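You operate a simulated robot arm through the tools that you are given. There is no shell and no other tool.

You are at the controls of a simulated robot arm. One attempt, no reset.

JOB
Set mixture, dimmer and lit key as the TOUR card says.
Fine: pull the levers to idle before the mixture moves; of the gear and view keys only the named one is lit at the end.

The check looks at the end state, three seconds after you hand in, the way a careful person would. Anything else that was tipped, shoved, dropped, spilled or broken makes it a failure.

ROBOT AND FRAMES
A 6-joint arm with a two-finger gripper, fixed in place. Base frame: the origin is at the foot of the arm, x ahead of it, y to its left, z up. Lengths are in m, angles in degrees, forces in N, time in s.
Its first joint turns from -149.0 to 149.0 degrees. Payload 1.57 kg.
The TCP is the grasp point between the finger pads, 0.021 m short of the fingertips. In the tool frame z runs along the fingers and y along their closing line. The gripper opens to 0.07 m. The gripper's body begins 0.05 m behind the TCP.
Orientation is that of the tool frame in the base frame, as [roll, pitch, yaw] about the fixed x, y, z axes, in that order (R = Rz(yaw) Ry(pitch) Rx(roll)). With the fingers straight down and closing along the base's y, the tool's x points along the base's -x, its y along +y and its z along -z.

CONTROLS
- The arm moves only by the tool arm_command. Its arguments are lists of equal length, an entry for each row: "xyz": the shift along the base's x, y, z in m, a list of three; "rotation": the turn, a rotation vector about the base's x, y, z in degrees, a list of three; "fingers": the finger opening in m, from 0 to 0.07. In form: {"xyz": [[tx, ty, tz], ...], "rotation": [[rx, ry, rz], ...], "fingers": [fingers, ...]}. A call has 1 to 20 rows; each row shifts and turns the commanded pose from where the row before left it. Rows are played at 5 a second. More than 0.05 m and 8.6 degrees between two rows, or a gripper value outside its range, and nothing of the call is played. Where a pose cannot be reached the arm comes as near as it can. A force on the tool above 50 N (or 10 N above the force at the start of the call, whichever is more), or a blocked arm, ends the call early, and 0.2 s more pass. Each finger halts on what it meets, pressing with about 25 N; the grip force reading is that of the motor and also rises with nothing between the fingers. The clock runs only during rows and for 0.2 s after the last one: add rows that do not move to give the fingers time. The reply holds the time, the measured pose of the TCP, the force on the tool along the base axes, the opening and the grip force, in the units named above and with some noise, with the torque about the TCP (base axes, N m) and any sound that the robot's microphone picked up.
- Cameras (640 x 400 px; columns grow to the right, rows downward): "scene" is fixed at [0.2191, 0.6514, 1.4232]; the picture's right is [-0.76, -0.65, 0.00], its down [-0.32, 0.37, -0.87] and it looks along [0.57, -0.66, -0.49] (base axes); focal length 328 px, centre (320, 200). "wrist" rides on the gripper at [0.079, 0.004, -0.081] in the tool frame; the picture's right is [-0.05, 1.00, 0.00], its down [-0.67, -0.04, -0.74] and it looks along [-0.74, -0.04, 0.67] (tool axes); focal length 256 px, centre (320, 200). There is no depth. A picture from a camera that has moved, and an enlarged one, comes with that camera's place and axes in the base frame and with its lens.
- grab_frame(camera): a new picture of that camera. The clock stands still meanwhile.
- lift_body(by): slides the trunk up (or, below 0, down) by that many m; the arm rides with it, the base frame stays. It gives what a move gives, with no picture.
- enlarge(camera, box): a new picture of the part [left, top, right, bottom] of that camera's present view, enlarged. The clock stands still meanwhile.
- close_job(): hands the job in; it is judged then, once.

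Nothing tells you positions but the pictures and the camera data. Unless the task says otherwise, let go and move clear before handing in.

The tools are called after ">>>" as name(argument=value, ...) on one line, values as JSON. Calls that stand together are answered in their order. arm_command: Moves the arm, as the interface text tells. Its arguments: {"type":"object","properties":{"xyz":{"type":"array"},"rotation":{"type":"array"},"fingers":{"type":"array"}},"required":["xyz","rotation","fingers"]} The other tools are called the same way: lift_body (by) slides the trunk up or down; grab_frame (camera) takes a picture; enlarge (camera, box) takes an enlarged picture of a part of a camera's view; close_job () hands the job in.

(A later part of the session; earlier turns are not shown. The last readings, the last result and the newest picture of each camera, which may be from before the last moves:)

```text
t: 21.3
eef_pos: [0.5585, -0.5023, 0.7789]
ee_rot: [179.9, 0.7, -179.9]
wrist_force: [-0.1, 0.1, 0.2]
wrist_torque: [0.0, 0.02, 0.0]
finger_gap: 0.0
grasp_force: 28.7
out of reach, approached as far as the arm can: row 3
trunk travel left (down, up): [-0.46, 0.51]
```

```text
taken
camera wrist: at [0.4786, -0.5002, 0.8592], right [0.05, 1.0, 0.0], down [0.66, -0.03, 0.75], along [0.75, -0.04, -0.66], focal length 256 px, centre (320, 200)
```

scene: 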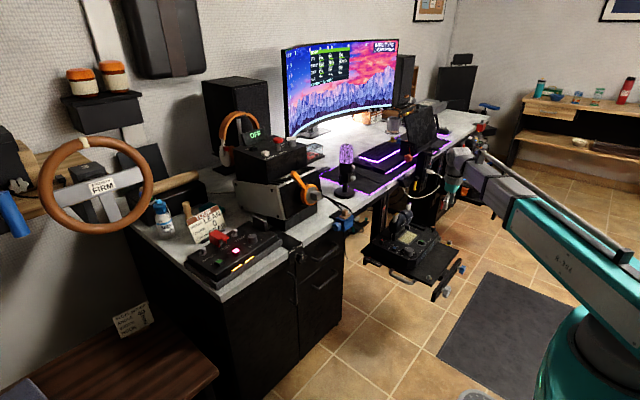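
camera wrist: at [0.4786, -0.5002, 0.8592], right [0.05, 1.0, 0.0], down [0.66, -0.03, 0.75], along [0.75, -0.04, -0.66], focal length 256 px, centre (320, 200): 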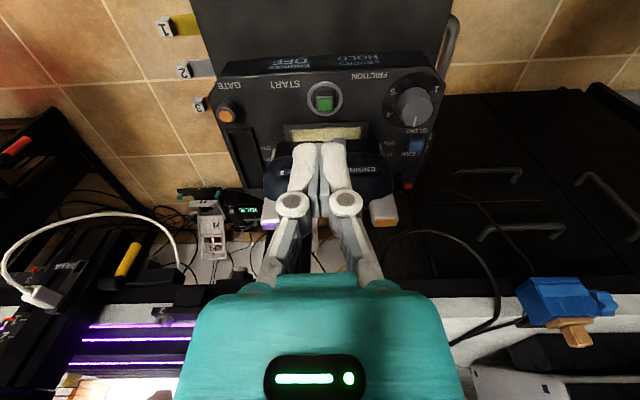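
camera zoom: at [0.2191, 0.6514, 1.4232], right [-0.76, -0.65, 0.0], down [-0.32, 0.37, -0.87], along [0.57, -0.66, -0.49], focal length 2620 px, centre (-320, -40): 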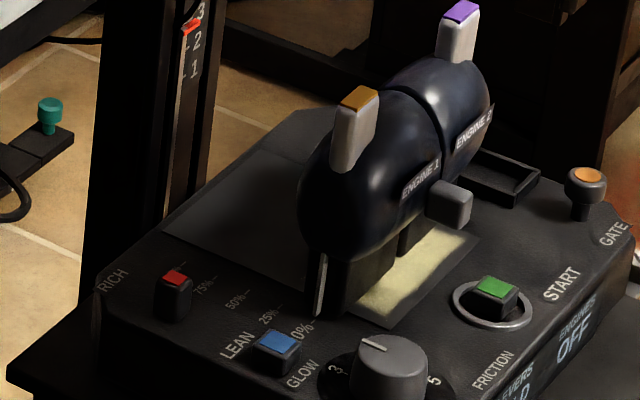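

A small display behind the quadrant seems to have appeared; let me read it and check the pointers against the scale.

>>> enlarge(camera="wrist", box=[180, 180, 290, 270])

>>> enlarge(camera="wrist", box=[220, 110, 440, 235])

>>> enlarge(camera="scene", box=[385, 230, 425, 260])

```text
4.44 times, centred on (235, 225) of wrist
camera zoom: at [0.4786, -0.5002, 0.8592], right [0.05, 1.0, 0.0], down [0.66, -0.03, 0.75], along [0.75, -0.04, -0.66], focal length 1138 px, centre (698, 89)
```

zoom: 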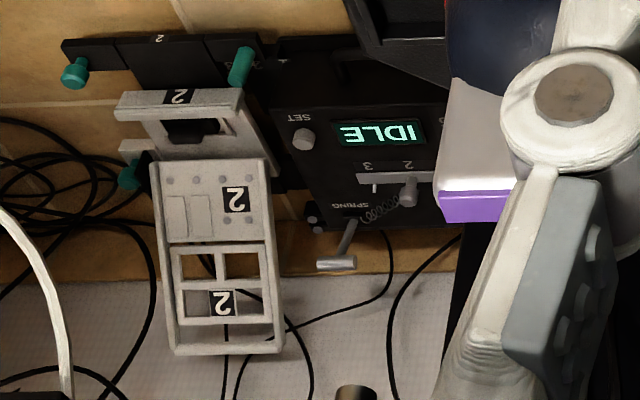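

```text
2.91 times, centred on (330, 172) of wrist
camera zoom: at [0.4786, -0.5002, 0.8592], right [0.05, 1.0, 0.0], down [0.66, -0.03, 0.75], along [0.75, -0.04, -0.66], focal length 745 px, centre (291, 280)
```

zoom: 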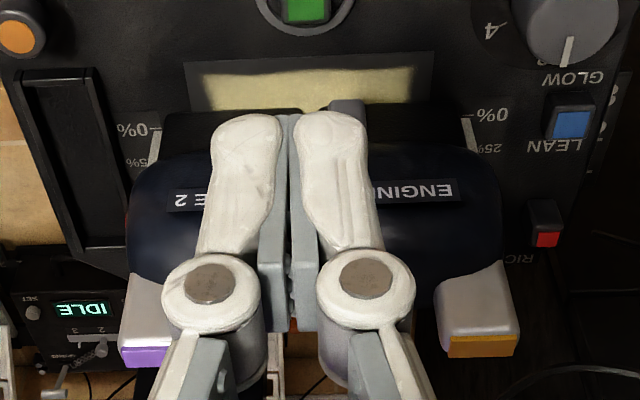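

```text
13.33 times, centred on (405, 245) of scene
camera zoom: at [0.2191, 0.6514, 1.4232], right [-0.76, -0.65, 0.0], down [-0.32, 0.37, -0.87], along [0.57, -0.66, -0.49], focal length 4367 px, centre (-813, -400)
```

zoom: 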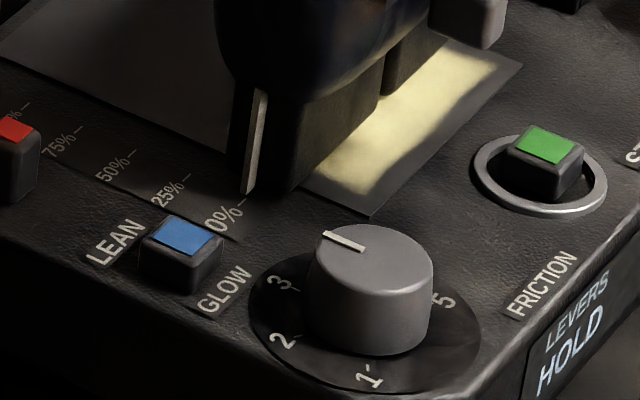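

Both pointers sit at 0%, so the levers are idle. Next is the red mixture peg at about (0.762, -0.383, top z≈0.588): I'll yaw the hand by -90° (camera on the +y side, away from the levers) and view the peg.

>>> arm_command(xyz=[[0, 0.03, 0.02], [0.01, 0.03, 0.01], [0.01, 0.03, 0], [0.02, 0.03, 0], [0, 0, 0], [0, 0, 0], [0, 0, 0], [0, 0, 0], [0, 0, 0], [0, 0, 0], [0, 0, 0], [0, 0, 0], [0, 0, 0]], rotation=[[0, 0, -7.5], [0, 0, -7.5], [0, 0, -7.5], [0, 0, -7.5], [0, 0, -7.5], [0, 0, -7.5], [0, 0, -7.5], [0, 0, -7.5], [0, 0, -7.5], [0, 0, -7.5], [0, 0, -7.5], [0, 0, -7.5], [0, 0, 0]], fingers=[0, 0, 0, 0, 0, 0, 0, 0, 0, 0, 0, 0, 0])

>>> grab_frame(camera="wrist")

>>> grab_frame(camera="scene")

```text
t: 24.1
eef_pos: [0.5999, -0.3816, 0.7784]
ee_rot: [-180.0, 0.7, 90.1]
wrist_force: [0.4, 0.4, -0.2]
wrist_torque: [0.01, -0.01, -0.02]
finger_gap: 0.0
grasp_force: 28.7
out of reach, approached as far as the arm can: row 1, 2
trunk travel left (down, up): [-0.46, 0.51]
```

```text
taken
camera wrist: at [0.6038, -0.3036, 0.8591], right [1.0, -0.05, 0.0], down [-0.04, -0.66, 0.75], along [-0.04, -0.75, -0.66], focal length 256 px, centre (320, 200)
```

wrist: 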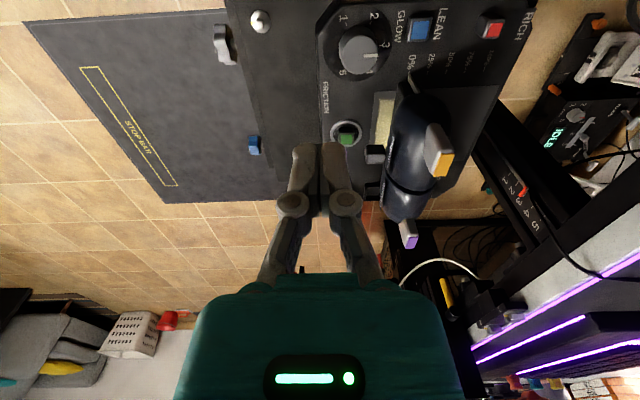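

```text
taken
```

scene: 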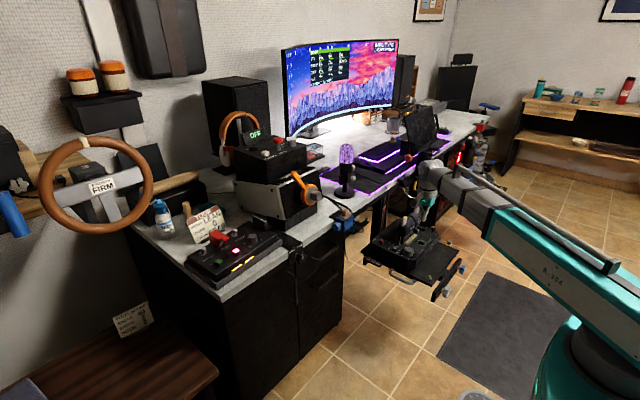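

The peg is confirmed at about (0.76, -0.384). I'll move the closed fingers to just beyond it (x≈0.79) while staying high, tilt the hand away from the levers by 10°, and look again.

>>> arm_command(xyz=[[0.03, 0, 0], [0.04, 0, 0], [0.04, 0, 0], [0.04, 0, 0], [0.038, -0.003, 0], [0, 0, 0]], rotation=[[0, 0, 0], [-5, 0, 0], [-5, 0, 0], [0, 0, 0], [0, 0, 0], [0, 0, 0]], fingers=[0, 0, 0, 0, 0, 0])

>>> grab_frame(camera="wrist")

>>> enlarge(camera="scene", box=[340, 150, 460, 260])

```text
t: 25.5
eef_pos: [0.7897, -0.3843, 0.7812]
ee_rot: [180.0, 10.7, 90.1]
wrist_force: [-0.1, 0.2, 0.3]
wrist_torque: [-0.02, 0.03, 0.02]
finger_gap: 0.0
grasp_force: 28.9
trunk travel left (down, up): [-0.46, 0.51]
```

```text
taken
camera wrist: at [0.793, -0.2931, 0.847], right [1.0, -0.05, 0.01], down [-0.03, -0.52, 0.86], along [-0.04, -0.85, -0.52], focal length 256 px, centre (320, 200)
```

wrist: 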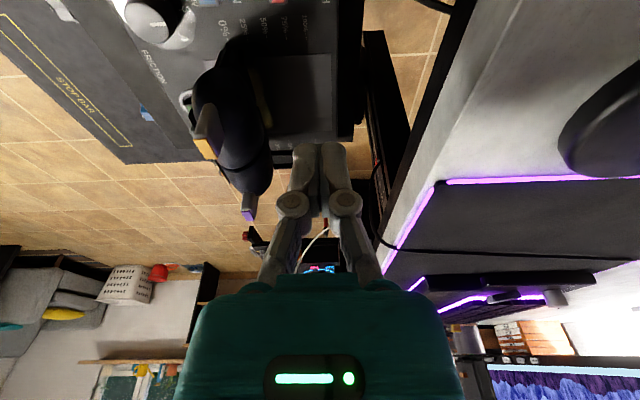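

```text
3.64 times, centred on (400, 205) of scene
camera zoom: at [0.2191, 0.6514, 1.4232], right [-0.76, -0.65, 0.0], down [-0.32, 0.37, -0.87], along [0.57, -0.66, -0.49], focal length 1191 px, centre (29, 182)
```

zoom: 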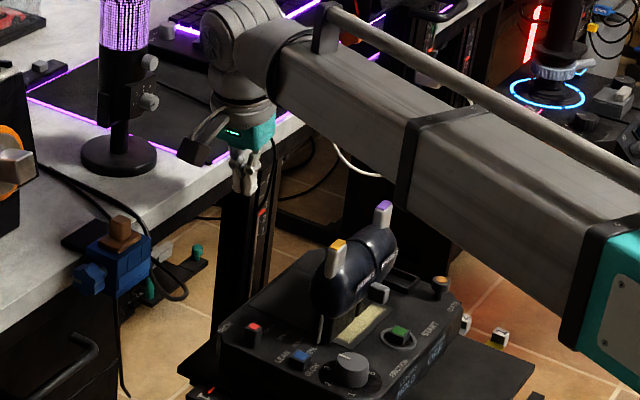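

Clear of the desk edge. I'll lean the hand 8° toward the robot for additional desk clearance, then lower the trunk 13 cm and re-check.

>>> arm_command(xyz=[[0, 0, 0], [0, 0, 0]], rotation=[[0, -8, 0], [0, 0, 0]], fingers=[0, 0])

>>> lift_body(by=-0.13)

>>> grab_frame(camera="wrist")

>>> enlarge(camera="scene", box=[340, 150, 460, 260])

```text
t: 26.1
eef_pos: [0.7891, -0.3835, 0.7834]
ee_rot: [171.8, 10.6, 88.6]
wrist_force: [-0.8, 0.8, -0.7]
wrist_torque: [-0.01, -0.02, 0.0]
finger_gap: 0.0
grasp_force: 28.3
trunk travel left (down, up): [-0.46, 0.51]
```

```text
t: 27.7
eef_pos: [0.7867, -0.3846, 0.653]
ee_rot: [171.9, 10.6, 88.6]
wrist_force: [0.1, -0.1, -0.4]
wrist_torque: [-0.01, -0.02, -0.01]
finger_gap: 0.0
grasp_force: 28.4
trunk travel left (down, up): [-0.33, 0.64]
```

```text
taken
camera wrist: at [0.7833, -0.2936, 0.7189], right [0.99, -0.05, 0.15], down [-0.15, -0.52, 0.84], along [0.03, -0.85, -0.52], focal length 256 px, centre (320, 200)
```

wrist: 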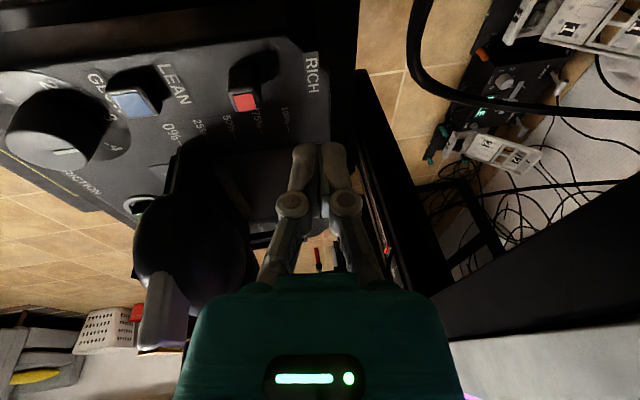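

```text
3.64 times, centred on (400, 205) of scene
camera zoom: at [0.2191, 0.6514, 1.4232], right [-0.76, -0.65, 0.0], down [-0.32, 0.37, -0.87], along [0.57, -0.66, -0.49], focal length 1191 px, centre (29, 182)
```

zoom: 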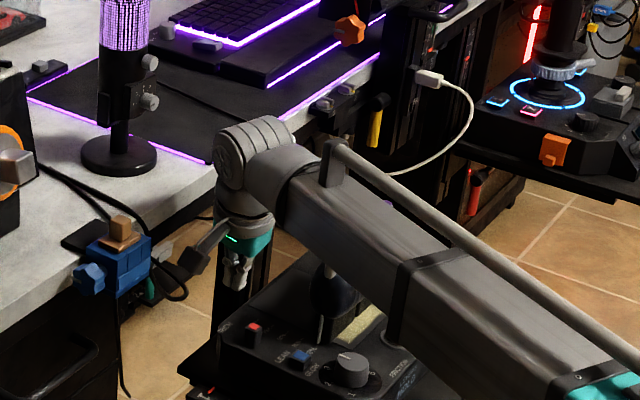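

The peg is visible left of the fingertips with about 1.5 cm of clearance; panel top is at z≈0.564. I'll lower 5 cm and look.

>>> lift_body(by=-0.05)

>>> grab_frame(camera="wrist")

>>> enlarge(camera="scene", box=[350, 190, 430, 260])

```text
t: 28.6
eef_pos: [0.7886, -0.3849, 0.6035]
ee_rot: [171.8, 10.6, 88.6]
wrist_force: [0.4, 0.1, 0.6]
wrist_torque: [-0.03, 0.02, -0.05]
finger_gap: 0.0
grasp_force: 29.2
trunk travel left (down, up): [-0.28, 0.69]
```

```text
taken
camera wrist: at [0.7833, -0.2936, 0.6688], right [0.99, -0.05, 0.15], down [-0.15, -0.52, 0.84], along [0.03, -0.85, -0.52], focal length 256 px, centre (320, 200)
```

wrist: 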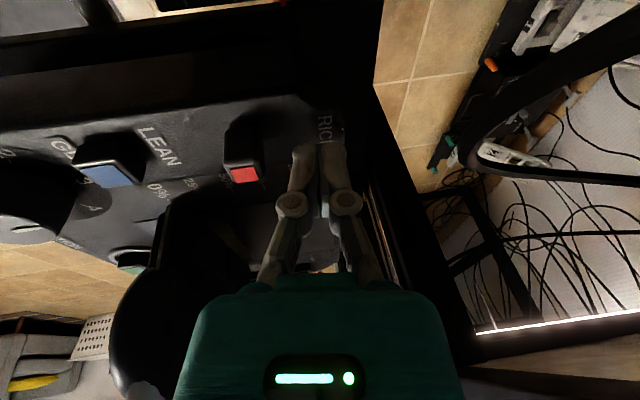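

```text
5.71 times, centred on (390, 225) of scene
camera zoom: at [0.2191, 0.6514, 1.4232], right [-0.76, -0.65, 0.0], down [-0.32, 0.37, -0.87], along [0.57, -0.66, -0.49], focal length 1872 px, centre (-80, 57)
```

zoom: 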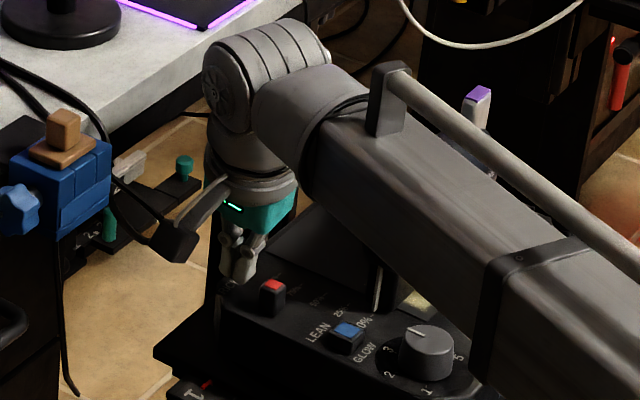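

The fingers are just beyond the peg over the RICH label, with the cable loop 5 cm away. I'll lower the last 1 cm and push the peg toward LEAN in small steps.

>>> lift_body(by=-0.01)

>>> arm_command(xyz=[[-0.006, 0, 0], [-0.006, 0, 0], [-0.006, 0, 0], [-0.006, 0, 0], [0, 0, 0]], rotation=[[0, 0, 0], [0, 0, 0], [0, 0, 0], [0, 0, 0], [0, 0, 0]], fingers=[0, 0, 0, 0, 0])

>>> grab_frame(camera="wrist")

>>> enlarge(camera="scene", box=[365, 220, 415, 260])

```text
t: 29.2
eef_pos: [0.7883, -0.3847, 0.5937]
ee_rot: [172.0, 10.6, 88.7]
wrist_force: [0.1, -1.2, -0.5]
wrist_torque: [0.03, 0.05, 0.0]
finger_gap: 0.0
grasp_force: 28.1
trunk travel left (down, up): [-0.27, 0.7]
```

```text
t: 30.4
eef_pos: [0.7641, -0.3833, 0.5927]
ee_rot: [171.9, 10.6, 88.6]
wrist_force: [0.3, -0.2, 0.0]
wrist_torque: [0.0, 0.0, 0.02]
finger_gap: 0.0001
grasp_force: 28.5
trunk travel left (down, up): [-0.27, 0.7]
```

```text
taken
camera wrist: at [0.7585, -0.2935, 0.6588], right [0.99, -0.05, 0.15], down [-0.15, -0.52, 0.84], along [0.03, -0.85, -0.52], focal length 256 px, centre (320, 200)
```

wrist: 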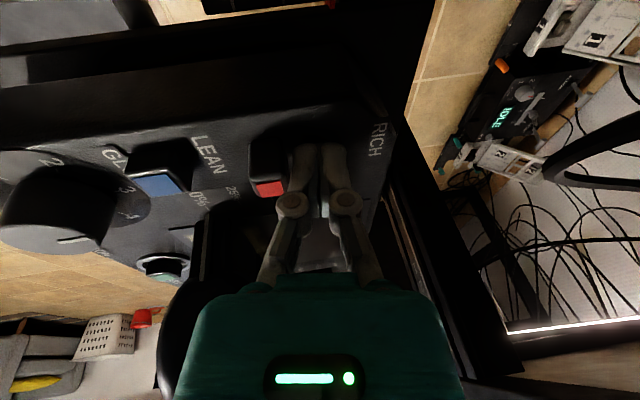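

```text
10.00 times, centred on (390, 240) of scene
camera zoom: at [0.2191, 0.6514, 1.4232], right [-0.76, -0.65, 0.0], down [-0.32, 0.37, -0.87], along [0.57, -0.66, -0.49], focal length 3275 px, centre (-380, -200)
```

zoom: 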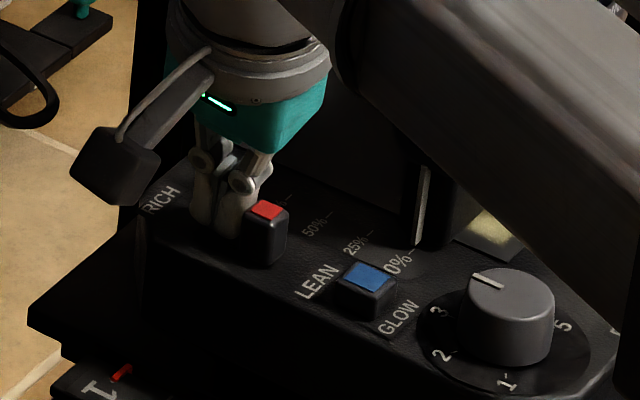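

The fingers have reached the peg and it has begun to move toward LEAN, away from RICH. Continuing in small steps.

>>> arm_command(xyz=[[-0.005, 0, 0], [-0.005, 0, 0], [-0.005, 0, 0], [0, 0, 0]], rotation=[[0, 0, 0], [0, 0, 0], [0, 0, 0], [0, 0, 0]], fingers=[0, 0, 0, 0])

>>> grab_frame(camera="wrist")

>>> enlarge(camera="scene", box=[365, 220, 415, 260])

```text
t: 31.4
eef_pos: [0.7491, -0.3851, 0.5936]
ee_rot: [171.7, 10.6, 88.6]
wrist_force: [7.8, -1.4, 1.5]
wrist_torque: [0.03, 0.05, 0.0]
finger_gap: 0.0
grasp_force: 28.5
trunk travel left (down, up): [-0.27, 0.7]
```

```text
taken
camera wrist: at [0.7446, -0.2939, 0.6587], right [0.99, -0.05, 0.15], down [-0.15, -0.52, 0.84], along [0.04, -0.85, -0.52], focal length 256 px, centre (320, 200)
```

wrist: 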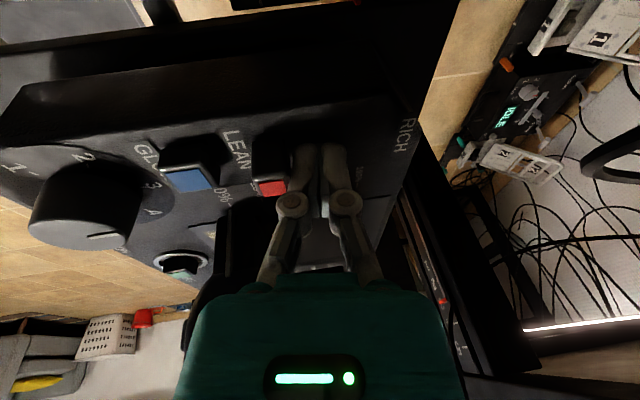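

```text
10.00 times, centred on (390, 240) of scene
camera zoom: at [0.2191, 0.6514, 1.4232], right [-0.76, -0.65, 0.0], down [-0.32, 0.37, -0.87], along [0.57, -0.66, -0.49], focal length 3275 px, centre (-380, -200)
```

zoom: 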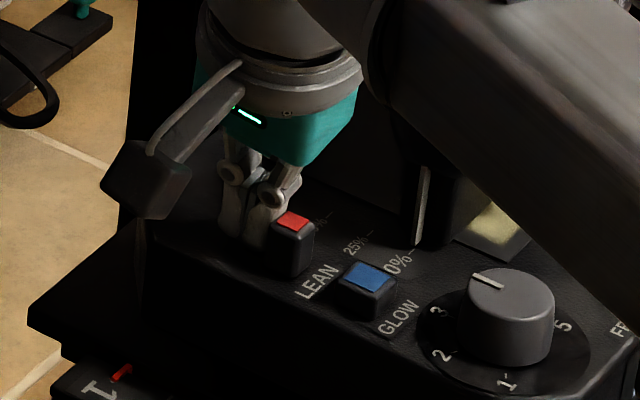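

The peg is now nearing the LEAN label. I'll go on with 3 mm steps, watching for the end stop.

>>> arm_command(xyz=[[-0.003, 0, 0], [-0.003, 0, 0], [0, 0, 0]], rotation=[[0, 0, 0], [0, 0, 0], [0, 0, 0]], fingers=[0, 0, 0])

>>> enlarge(camera="scene", box=[365, 220, 415, 260])

```text
t: 32.2
eef_pos: [0.7452, -0.3848, 0.592]
ee_rot: [171.8, 10.6, 88.7]
wrist_force: [27.5, 0.8, 7.0]
wrist_torque: [0.01, 0.13, -0.06]
finger_gap: 0.0
grasp_force: 28.7
trunk travel left (down, up): [-0.27, 0.7]
```

```text
10.00 times, centred on (390, 240) of scene
camera zoom: at [0.2191, 0.6514, 1.4232], right [-0.76, -0.65, 0.0], down [-0.32, 0.37, -0.87], along [0.57, -0.66, -0.49], focal length 3275 px, centre (-380, -200)
```

zoom: 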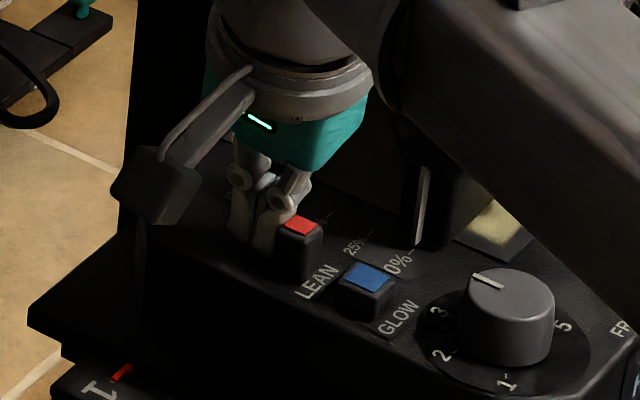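

Force rose to 27 N with the peg right at LEAN – the end stop. I'll back off, rise and check the peg and levers.

>>> arm_command(xyz=[[0.005, 0, 0], [0.01, 0, 0], [0.01, 0, 0], [0, 0, 0]], rotation=[[0, 0, 0], [0, 0, 0], [0, 0, 0], [0, 0, 0]], fingers=[0, 0, 0, 0])

>>> lift_body(by=0.25)

>>> arm_command(xyz=[[-0.04, 0.01, 0], [-0.04, 0.01, 0], [-0.04, 0.02, 0], [-0.04, 0.02, 0], [0, 0, 0]], rotation=[[0, 8, 0], [5, 0, 0], [5, 0, 0], [0, 0, 0], [0, 0, 0]], fingers=[0, 0, 0, 0, 0])

>>> grab_frame(camera="wrist")

>>> enlarge(camera="scene", box=[365, 200, 435, 260])

```text
t: 33.2
eef_pos: [0.7693, -0.3846, 0.5925]
ee_rot: [171.9, 10.6, 88.7]
wrist_force: [1.4, -0.3, -0.4]
wrist_torque: [0.01, 0.0, 0.04]
finger_gap: 0.0001
grasp_force: 28.6
trunk travel left (down, up): [-0.27, 0.7]
```

```text
t: 35.8
eef_pos: [0.7691, -0.3844, 0.8427]
ee_rot: [171.9, 10.5, 88.6]
wrist_force: [-1.1, 0.3, 0.5]
wrist_torque: [0.01, -0.02, 0.0]
finger_gap: 0.0
grasp_force: 28.6
trunk travel left (down, up): [-0.52, 0.45]
```

```text
t: 37.0
eef_pos: [0.6114, -0.3242, 0.8374]
ee_rot: [-180.0, 0.7, 90.1]
wrist_force: [0.4, -0.8, 0.2]
wrist_torque: [0.04, -0.03, 0.01]
finger_gap: 0.0001
grasp_force: 28.5
out of reach, approached as far as the arm can: row 2
trunk travel left (down, up): [-0.52, 0.45]
```

```text
taken
camera wrist: at [0.6153, -0.2447, 0.9193], right [1.0, -0.05, 0.0], down [-0.03, -0.66, 0.75], along [-0.04, -0.75, -0.66], focal length 256 px, centre (320, 200)
```

wrist: 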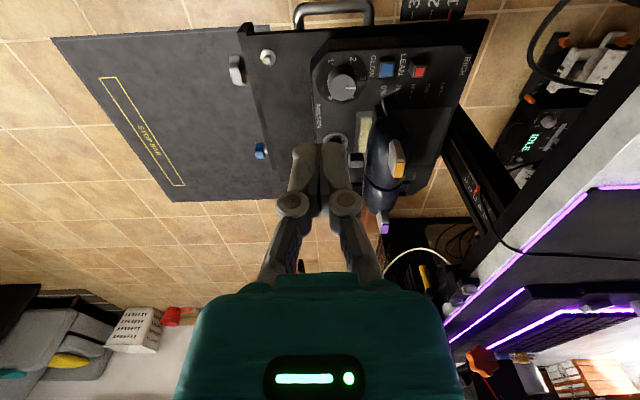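

```text
6.67 times, centred on (400, 230) of scene
camera zoom: at [0.2191, 0.6514, 1.4232], right [-0.76, -0.65, 0.0], down [-0.32, 0.37, -0.87], along [0.57, -0.66, -0.49], focal length 2184 px, centre (-213, 0)
```

zoom: 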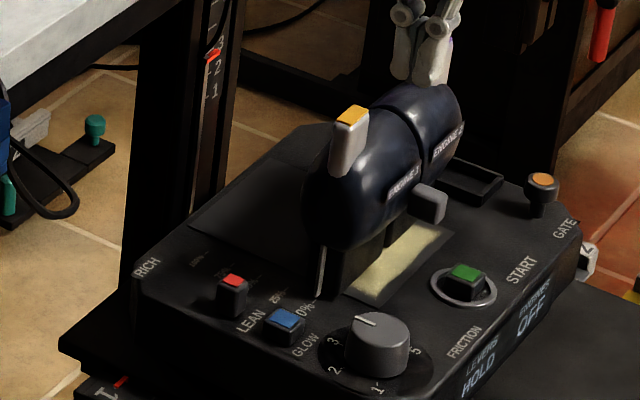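

The red mixture peg stays at LEAN and levers at idle. Let me double-check close-up from above before going to the desk panel.

>>> enlarge(camera="wrist", box=[340, 40, 480, 150])

>>> enlarge(camera="scene", box=[180, 200, 300, 290])

```text
3.64 times, centred on (410, 95) of wrist
camera zoom: at [0.6153, -0.2447, 0.9193], right [1.0, -0.05, 0.0], down [-0.03, -0.66, 0.75], along [-0.04, -0.75, -0.66], focal length 931 px, centre (-7, 582)
```

zoom: 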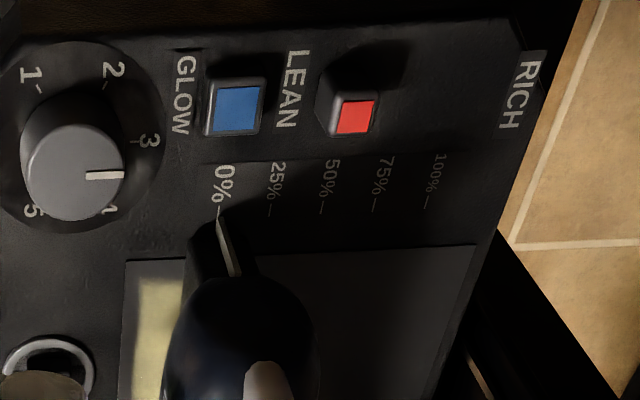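

```text
4.44 times, centred on (240, 245) of scene
camera zoom: at [0.2191, 0.6514, 1.4232], right [-0.76, -0.65, 0.0], down [-0.32, 0.37, -0.87], along [0.57, -0.66, -0.49], focal length 1456 px, centre (676, 0)
```

zoom: 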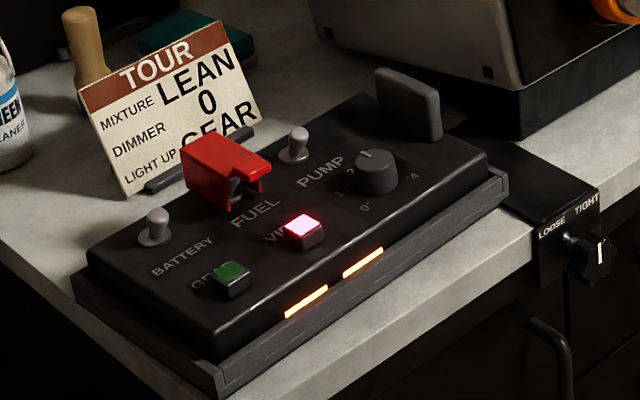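

Mixture is firmly at LEAN and the levers are at 0%. Now I'll raise the trunk, yaw the hand back, and move over to the left in front of the desk panel at about (0.93, 0.15–0.28, 0.80).

>>> lift_body(by=0.3)

>>> arm_command(xyz=[[0, 0.04, 0], [0, 0.04, 0], [0, 0.04, 0], [0, 0.04, 0], [0, 0.04, 0], [0, 0.04, 0], [0, 0.04, 0], [0, 0.04, 0], [0, 0.04, 0], [0, 0.04, 0], [0, 0.04, 0], [0, 0.03, 0], [0, 0, 0]], rotation=[[0, 0, 7.5], [0, 0, 7.5], [0, 0, 7.5], [0, 0, 7.5], [0, 0, 7.5], [0, 0, 7.5], [0, 0, 7.5], [0, 0, 7.5], [0, 0, 7.5], [0, 0, 7.5], [0, 0, 7.5], [0, 0, 7.5], [0, 0, 0]], fingers=[0, 0, 0, 0, 0, 0, 0, 0, 0, 0, 0, 0, 0])

>>> grab_frame(camera="wrist")

>>> grab_frame(camera="scene")

```text
t: 40.0
eef_pos: [0.6123, -0.3232, 1.1388]
ee_rot: [-179.9, 0.6, 90.2]
wrist_force: [0.0, 0.6, 0.2]
wrist_torque: [-0.01, 0.01, 0.02]
finger_gap: 0.0
grasp_force: 27.8
trunk travel left (down, up): [-0.82, 0.15]
```

```text
t: 42.8
eef_pos: [0.61, 0.1479, 1.1381]
ee_rot: [-180.0, 0.8, -179.8]
wrist_force: [-0.1, -0.1, 0.2]
wrist_torque: [-0.06, -0.01, 0.0]
finger_gap: 0.0
grasp_force: 28.6
trunk travel left (down, up): [-0.82, 0.15]
```

```text
taken
camera wrist: at [0.5298, 0.1496, 1.2191], right [0.05, 1.0, 0.0], down [0.66, -0.03, 0.75], along [0.75, -0.04, -0.66], focal length 256 px, centre (320, 200)
```

wrist: 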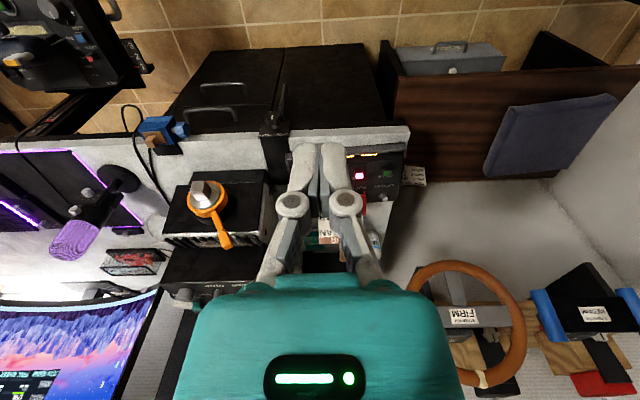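

```text
taken
```

scene: 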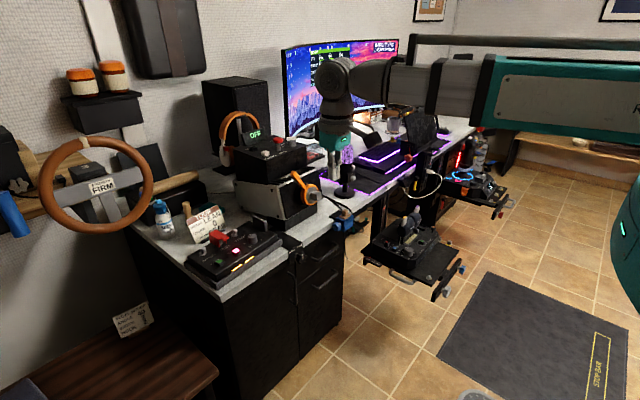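

The panel's right-hand neighbour (box with orange wheel) ends at y≈0.04, so the knob at y≈0.15 is accessible. I'll get closer for a precise look at the panel.

>>> arm_command(xyz=[[0.04, 0.01, 0], [0.04, 0.01, 0], [0.03, 0.01, 0], [0, 0, 0]], rotation=[[0, 0, 0], [0, 0, 0], [0, 0, 0], [0, 0, 0]], fingers=[0, 0, 0, 0])

>>> lift_body(by=-0.15)

>>> grab_frame(camera="wrist")

>>> grab_frame(camera="scene")

```text
t: 43.8
eef_pos: [0.7195, 0.1783, 1.1385]
ee_rot: [180.0, 0.6, -179.9]
wrist_force: [-0.4, -0.5, -0.7]
wrist_torque: [-0.03, 0.02, 0.02]
finger_gap: 0.0
grasp_force: 28.7
trunk travel left (down, up): [-0.82, 0.15]
```

```text
t: 45.5
eef_pos: [0.7201, 0.1765, 0.988]
ee_rot: [180.0, 0.7, -179.9]
wrist_force: [0.3, -0.5, -0.6]
wrist_torque: [0.03, 0.01, 0.01]
finger_gap: 0.0
grasp_force: 28.6
trunk travel left (down, up): [-0.67, 0.3]
```

```text
taken
camera wrist: at [0.6398, 0.1789, 1.0692], right [0.05, 1.0, 0.0], down [0.66, -0.03, 0.75], along [0.75, -0.04, -0.66], focal length 256 px, centre (320, 200)
```

wrist: 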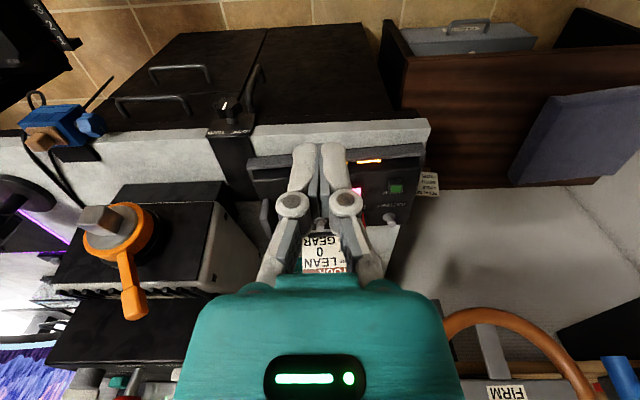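

```text
taken
```

scene: 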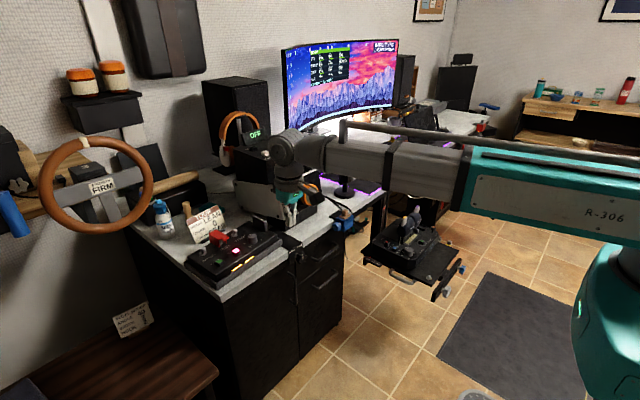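

GEAR key triangulates to ≈(0.925, 0.278, 0.80), VIEW to ≈(0.925, 0.218, 0.80). I'll shift left and lower a bit to see knob and keys unobstructed.

>>> arm_command(xyz=[[0.01, 0.04, 0], [0.01, 0.04, 0], [0.01, 0.04, 0], [0, 0, 0]], rotation=[[0, 0, 0], [0, 0, 0], [0, 0, 0], [0, 0, 0]], fingers=[0, 0, 0, 0])

>>> lift_body(by=-0.06)

>>> grab_frame(camera="wrist")

>>> enlarge(camera="wrist", box=[140, 120, 320, 240])

```text
t: 46.5
eef_pos: [0.7487, 0.2983, 0.9885]
ee_rot: [179.9, 0.7, -179.9]
wrist_force: [0.3, -0.7, 0.1]
wrist_torque: [0.0, -0.01, -0.02]
finger_gap: 0.0
grasp_force: 28.5
trunk travel left (down, up): [-0.67, 0.3]
```

```text
t: 47.5
eef_pos: [0.7499, 0.2989, 0.9284]
ee_rot: [180.0, 0.6, -179.9]
wrist_force: [0.2, 0.6, 0.0]
wrist_torque: [0.0, -0.03, 0.0]
finger_gap: 0.0001
grasp_force: 29.1
trunk travel left (down, up): [-0.61, 0.36]
```

```text
taken
camera wrist: at [0.6688, 0.3006, 1.0091], right [0.05, 1.0, 0.0], down [0.66, -0.03, 0.75], along [0.75, -0.04, -0.66], focal length 256 px, centre (320, 200)
```

wrist: 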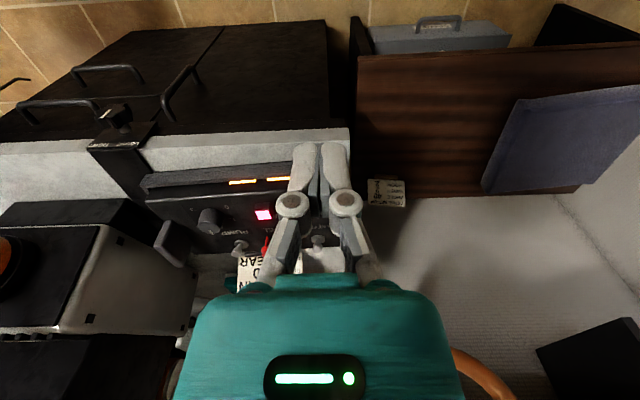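

```text
3.33 times, centred on (230, 180) of wrist
camera zoom: at [0.6688, 0.3006, 1.0091], right [0.05, 1.0, 0.0], down [0.66, -0.03, 0.75], along [0.75, -0.04, -0.66], focal length 853 px, centre (620, 267)
```

zoom: 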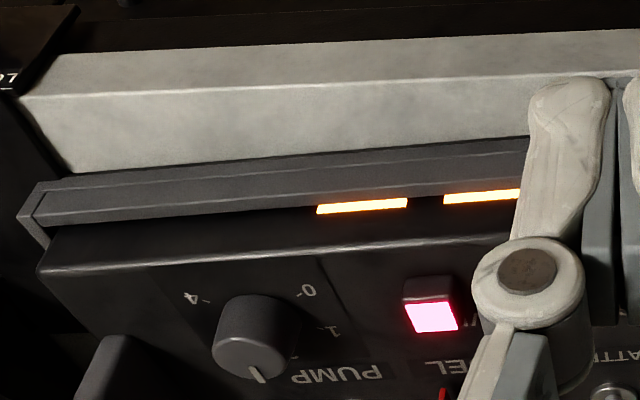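

I have consistent estimates: GEAR ≈(0.922, 0.279, top 0.805), knob ≈(0.934, 0.146, top 0.81). I'll move above GEAR with closed fingers and verify alignment from the scene camera.

>>> arm_command(xyz=[[0.04, -0.005, 0], [0.04, -0.005, 0], [0.04, -0.005, 0], [0.04, -0.004, 0], [0.012, 0, 0], [0, 0, 0]], rotation=[[0, 0, 0], [0, 0, 0], [0, 0, 0], [0, 0, 0], [0, 0, 0], [0, 0, 0]], fingers=[0, 0, 0, 0, 0, 0])

>>> lift_body(by=-0.06)

>>> enlarge(camera="scene", box=[180, 190, 280, 280])

>>> grab_frame(camera="wrist")

```text
t: 48.9
eef_pos: [0.923, 0.2799, 0.9286]
ee_rot: [-180.0, 0.7, -179.9]
wrist_force: [0.0, 0.4, 0.9]
wrist_torque: [-0.01, 0.02, -0.02]
finger_gap: 0.0
grasp_force: 28.5
trunk travel left (down, up): [-0.61, 0.36]
```

```text
t: 49.9
eef_pos: [0.9219, 0.2796, 0.8671]
ee_rot: [-179.9, 0.7, -179.8]
wrist_force: [0.3, 0.4, -0.1]
wrist_torque: [-0.02, 0.01, 0.0]
finger_gap: 0.0
grasp_force: 28.6
trunk travel left (down, up): [-0.55, 0.42]
```

```text
4.44 times, centred on (230, 235) of scene
camera zoom: at [0.2191, 0.6514, 1.4232], right [-0.76, -0.65, 0.0], down [-0.32, 0.37, -0.87], along [0.57, -0.66, -0.49], focal length 1456 px, centre (720, 44)
```

zoom: 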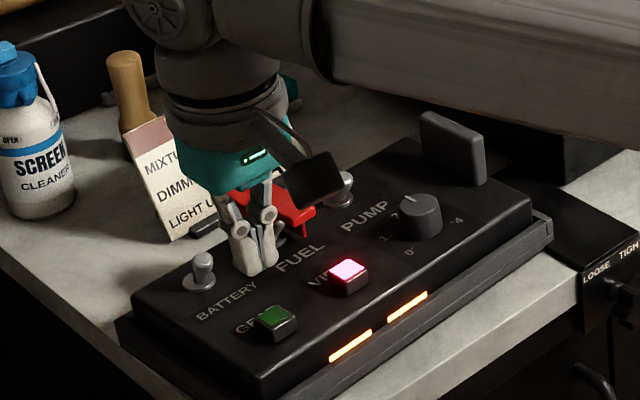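

```text
taken
camera wrist: at [0.8426, 0.2825, 0.9491], right [0.05, 1.0, 0.0], down [0.66, -0.03, 0.75], along [0.75, -0.04, -0.66], focal length 256 px, centre (320, 200)
```

wrist: 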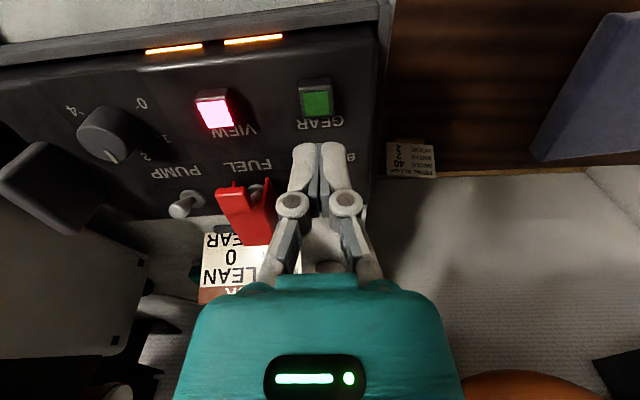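

The view is very clear: GEAR is right under the fingertips (≈(0.919, 0.276)). I'll fine-align by 3–4 mm and descend to just above the key.

>>> arm_command(xyz=[[-0.003, -0.004, 0], [0, 0, -0.012], [0, 0, -0.012], [0, 0, -0.006], [0, 0, 0]], rotation=[[0, 0, 0], [0, 0, 0], [0, 0, 0], [0, 0, 0], [0, 0, 0]], fingers=[0, 0, 0, 0, 0])

>>> enlarge(camera="scene", box=[200, 220, 250, 280])

>>> enlarge(camera="wrist", box=[180, 60, 400, 240])

```text
t: 51.1
eef_pos: [0.9192, 0.2761, 0.8681]
ee_rot: [180.0, 0.7, -179.9]
wrist_force: [-0.5, 0.6, 0.1]
wrist_torque: [0.01, -0.01, -0.03]
finger_gap: 0.0001
grasp_force: 29.0
out of reach, approached as far as the arm can: row 2, 3, 4
trunk travel left (down, up): [-0.55, 0.42]
```

```text
6.67 times, centred on (225, 250) of scene
camera zoom: at [0.2191, 0.6514, 1.4232], right [-0.76, -0.65, 0.0], down [-0.32, 0.37, -0.87], along [0.57, -0.66, -0.49], focal length 2184 px, centre (953, -133)
```

zoom: 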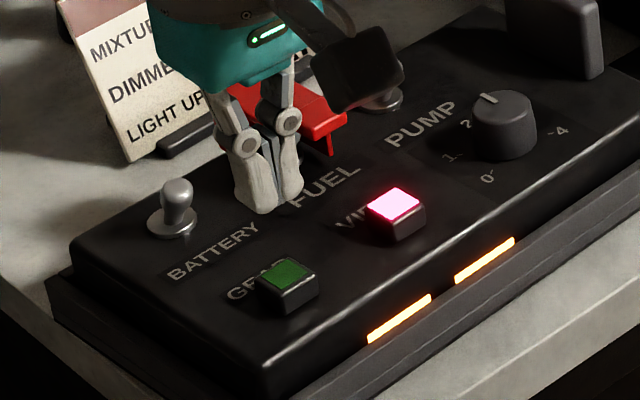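

```text
2.22 times, centred on (290, 150) of wrist
camera zoom: at [0.8393, 0.2787, 0.949], right [0.05, 1.0, 0.0], down [0.66, -0.03, 0.75], along [0.75, -0.04, -0.66], focal length 569 px, centre (387, 311)
```

zoom: 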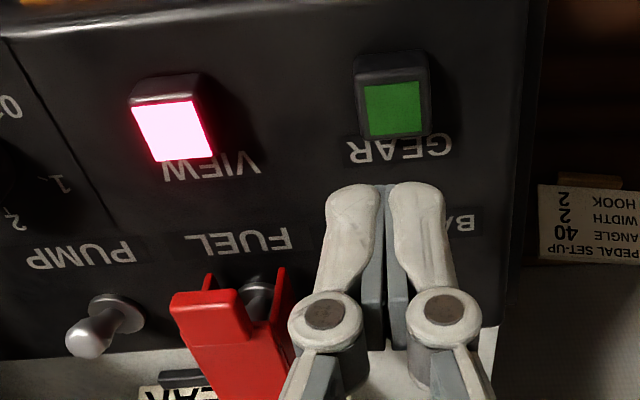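

The arm can't reach lower on its own, so I use the trunk: alignment is good, lowering 3.6 cm to just above GEAR.

>>> lift_body(by=-0.036)

>>> enlarge(camera="scene", box=[200, 230, 250, 280])

>>> enlarge(camera="wrist", box=[180, 60, 400, 240])

```text
t: 51.9
eef_pos: [0.919, 0.277, 0.8327]
ee_rot: [179.9, 0.7, -179.9]
wrist_force: [-0.3, 0.1, 1.5]
wrist_torque: [0.01, 0.03, -0.01]
finger_gap: 0.0002
grasp_force: 28.6
trunk travel left (down, up): [-0.514, 0.456]
```

```text
8.00 times, centred on (225, 255) of scene
camera zoom: at [0.2191, 0.6514, 1.4232], right [-0.76, -0.65, 0.0], down [-0.32, 0.37, -0.87], along [0.57, -0.66, -0.49], focal length 2620 px, centre (1080, -240)
```

zoom: 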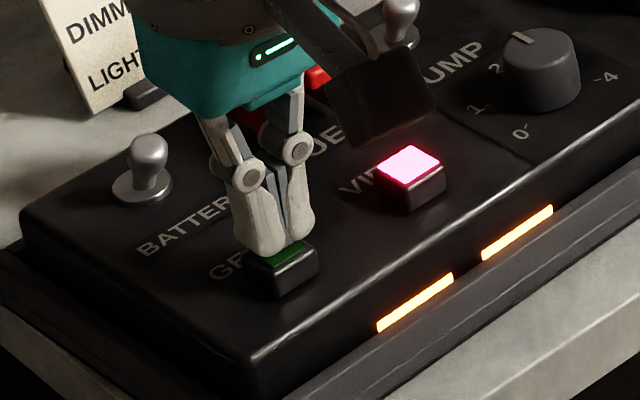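

```text
2.22 times, centred on (290, 150) of wrist
camera zoom: at [0.8392, 0.2787, 0.913], right [0.05, 1.0, 0.0], down [0.66, -0.03, 0.75], along [0.75, -0.04, -0.66], focal length 569 px, centre (387, 311)
```

zoom: 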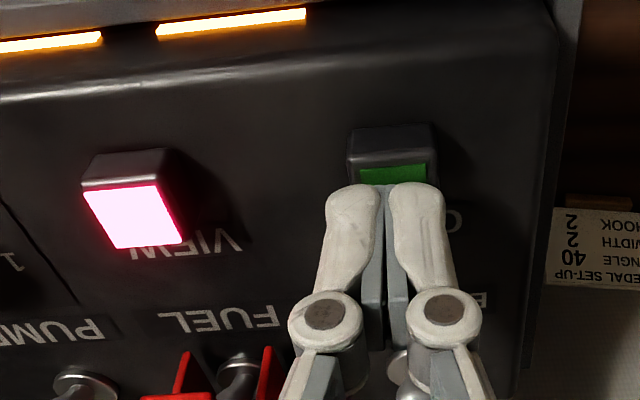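

The tips sit slightly toward the far side of the key; shift 4 mm back and press in small trunk steps.

>>> arm_command(xyz=[[-0.004, 0.001, 0], [0, 0, 0]], rotation=[[0, 0, 0], [0, 0, 0]], fingers=[0, 0])

>>> lift_body(by=-0.005)

>>> lift_body(by=-0.003)

>>> enlarge(camera="scene", box=[200, 230, 250, 280])

```text
t: 52.5
eef_pos: [0.9149, 0.2772, 0.8326]
ee_rot: [-179.9, 0.8, -179.9]
wrist_force: [-1.3, 0.2, -0.3]
wrist_torque: [-0.01, 0.0, -0.05]
finger_gap: 0.0001
grasp_force: 28.5
trunk travel left (down, up): [-0.514, 0.456]
```

```text
t: 53.1
eef_pos: [0.916, 0.2776, 0.8266]
ee_rot: [180.0, 0.8, -180.0]
wrist_force: [0.8, -0.3, 1.1]
wrist_torque: [-0.01, -0.01, -0.02]
finger_gap: 0.0059
grasp_force: 25.0
trunk travel left (down, up): [-0.509, 0.461]
heard: click
```

```text
t: 53.6
eef_pos: [0.9157, 0.2762, 0.8247]
ee_rot: [-180.0, 0.7, 180.0]
wrist_force: [1.3, 0.2, 5.9]
wrist_torque: [0.02, -0.01, 0.01]
finger_gap: 0.0059
grasp_force: 25.8
trunk travel left (down, up): [-0.506, 0.464]
```

```text
8.00 times, centred on (225, 255) of scene
camera zoom: at [0.2191, 0.6514, 1.4232], right [-0.76, -0.65, 0.0], down [-0.32, 0.37, -0.87], along [0.57, -0.66, -0.49], focal length 2620 px, centre (1080, -240)
```

zoom: 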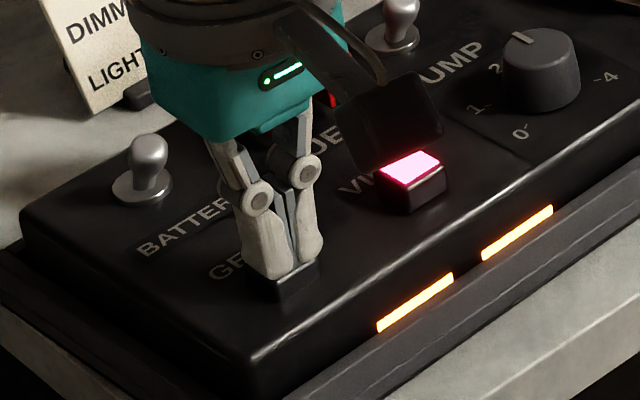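

A click was heard. I'll lift and see whether GEAR is lit and what VIEW does.

>>> lift_body(by=0.045)

>>> enlarge(camera="scene", box=[190, 210, 290, 280])

>>> grab_frame(camera="wrist")

```text
t: 54.5
eef_pos: [0.9155, 0.2769, 0.8687]
ee_rot: [-180.0, 0.7, -179.9]
wrist_force: [-0.3, 0.6, -0.2]
wrist_torque: [0.03, 0.02, 0.0]
finger_gap: 0.0
grasp_force: 24.6
trunk travel left (down, up): [-0.551, 0.419]
```

```text
5.71 times, centred on (240, 245) of scene
camera zoom: at [0.2191, 0.6514, 1.4232], right [-0.76, -0.65, 0.0], down [-0.32, 0.37, -0.87], along [0.57, -0.66, -0.49], focal length 1872 px, centre (777, -57)
```

zoom: 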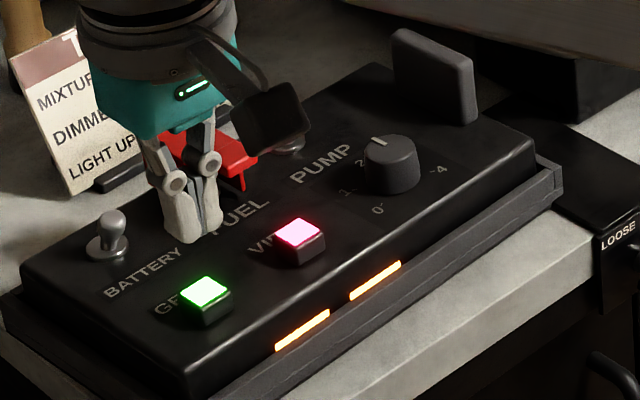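

```text
taken
camera wrist: at [0.8351, 0.2797, 0.9499], right [0.05, 1.0, 0.0], down [0.66, -0.03, 0.75], along [0.75, -0.04, -0.66], focal length 256 px, centre (320, 200)
```

wrist: 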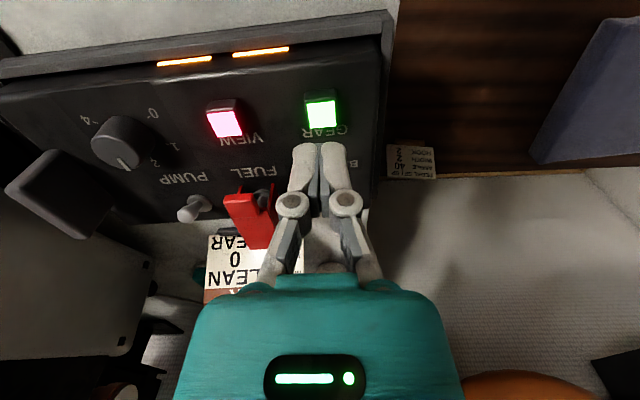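

GEAR is lit; VIEW is still lit, so I need to toggle VIEW off. It sits at ≈(0.918, 0.217); moving above it.

>>> arm_command(xyz=[[0.001, -0.03, 0], [0.001, -0.0295, 0], [0, 0, 0]], rotation=[[0, 0, 0], [0, 0, 0], [0, 0, 0]], fingers=[0, 0, 0])

>>> lift_body(by=-0.035)

>>> enlarge(camera="wrist", box=[180, 60, 460, 240])

>>> enlarge(camera="scene", box=[210, 220, 260, 270])

```text
t: 55.3
eef_pos: [0.9171, 0.218, 0.8684]
ee_rot: [180.0, 0.7, -179.9]
wrist_force: [0.7, 0.5, -0.4]
wrist_torque: [0.03, -0.01, 0.02]
finger_gap: 0.0001
grasp_force: 24.7
trunk travel left (down, up): [-0.551, 0.419]
```

```text
t: 56.1
eef_pos: [0.9174, 0.2181, 0.8334]
ee_rot: [179.9, 0.6, -179.9]
wrist_force: [0.5, -0.2, 0.0]
wrist_torque: [0.02, -0.04, 0.02]
finger_gap: 0.0001
grasp_force: 24.6
trunk travel left (down, up): [-0.516, 0.454]
```

```text
2.22 times, centred on (320, 150) of wrist
camera zoom: at [0.8373, 0.2201, 0.915], right [0.05, 1.0, 0.0], down [0.66, -0.03, 0.75], along [0.75, -0.04, -0.66], focal length 569 px, centre (320, 311)
```

zoom: 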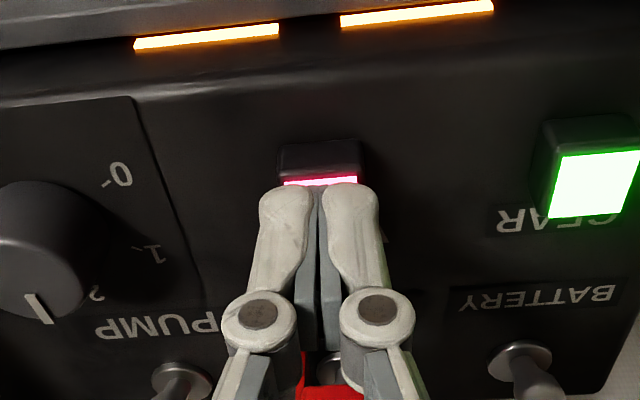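

```text
8.00 times, centred on (235, 245) of scene
camera zoom: at [0.2191, 0.6514, 1.4232], right [-0.76, -0.65, 0.0], down [-0.32, 0.37, -0.87], along [0.57, -0.66, -0.49], focal length 2620 px, centre (1000, -160)
```

zoom: 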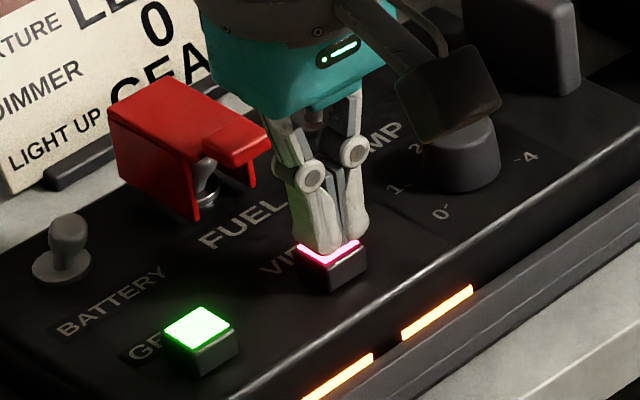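

Aligned on VIEW. One press of the same depth, then lift.

>>> lift_body(by=-0.007)

>>> lift_body(by=0.045)

>>> grab_frame(camera="wrist")

>>> enlarge(camera="scene", box=[190, 210, 290, 280])

```text
t: 56.6
eef_pos: [0.9172, 0.2178, 0.8268]
ee_rot: [-180.0, 0.7, -180.0]
wrist_force: [-0.4, 0.7, 1.4]
wrist_torque: [0.01, 0.0, -0.01]
finger_gap: 0.0059
grasp_force: 25.5
trunk travel left (down, up): [-0.509, 0.461]
heard: click
```

```text
t: 57.5
eef_pos: [0.9183, 0.218, 0.8727]
ee_rot: [-180.0, 0.6, -179.9]
wrist_force: [0.9, 0.1, -0.2]
wrist_torque: [-0.02, 0.01, 0.01]
finger_gap: 0.0
grasp_force: 25.7
trunk travel left (down, up): [-0.554, 0.416]
```

```text
taken
camera wrist: at [0.8375, 0.2201, 0.953], right [0.05, 1.0, 0.0], down [0.66, -0.03, 0.75], along [0.75, -0.04, -0.66], focal length 256 px, centre (320, 200)
```

wrist: 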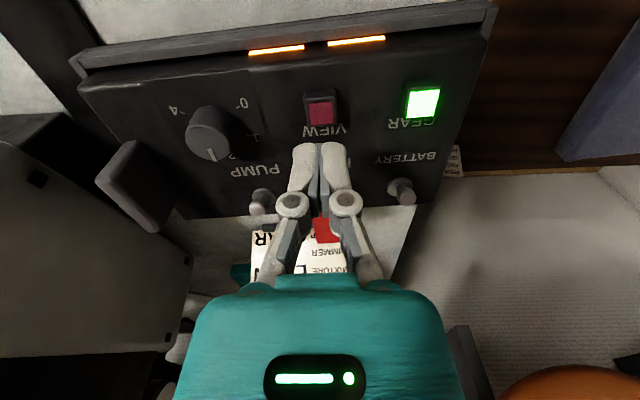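

```text
5.71 times, centred on (240, 245) of scene
camera zoom: at [0.2191, 0.6514, 1.4232], right [-0.76, -0.65, 0.0], down [-0.32, 0.37, -0.87], along [0.57, -0.66, -0.49], focal length 1872 px, centre (777, -57)
```

zoom: 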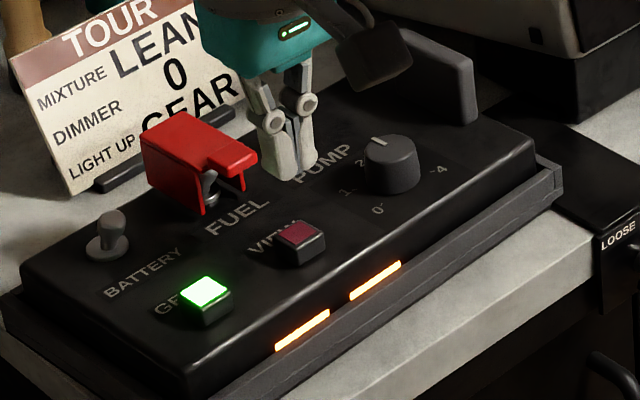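

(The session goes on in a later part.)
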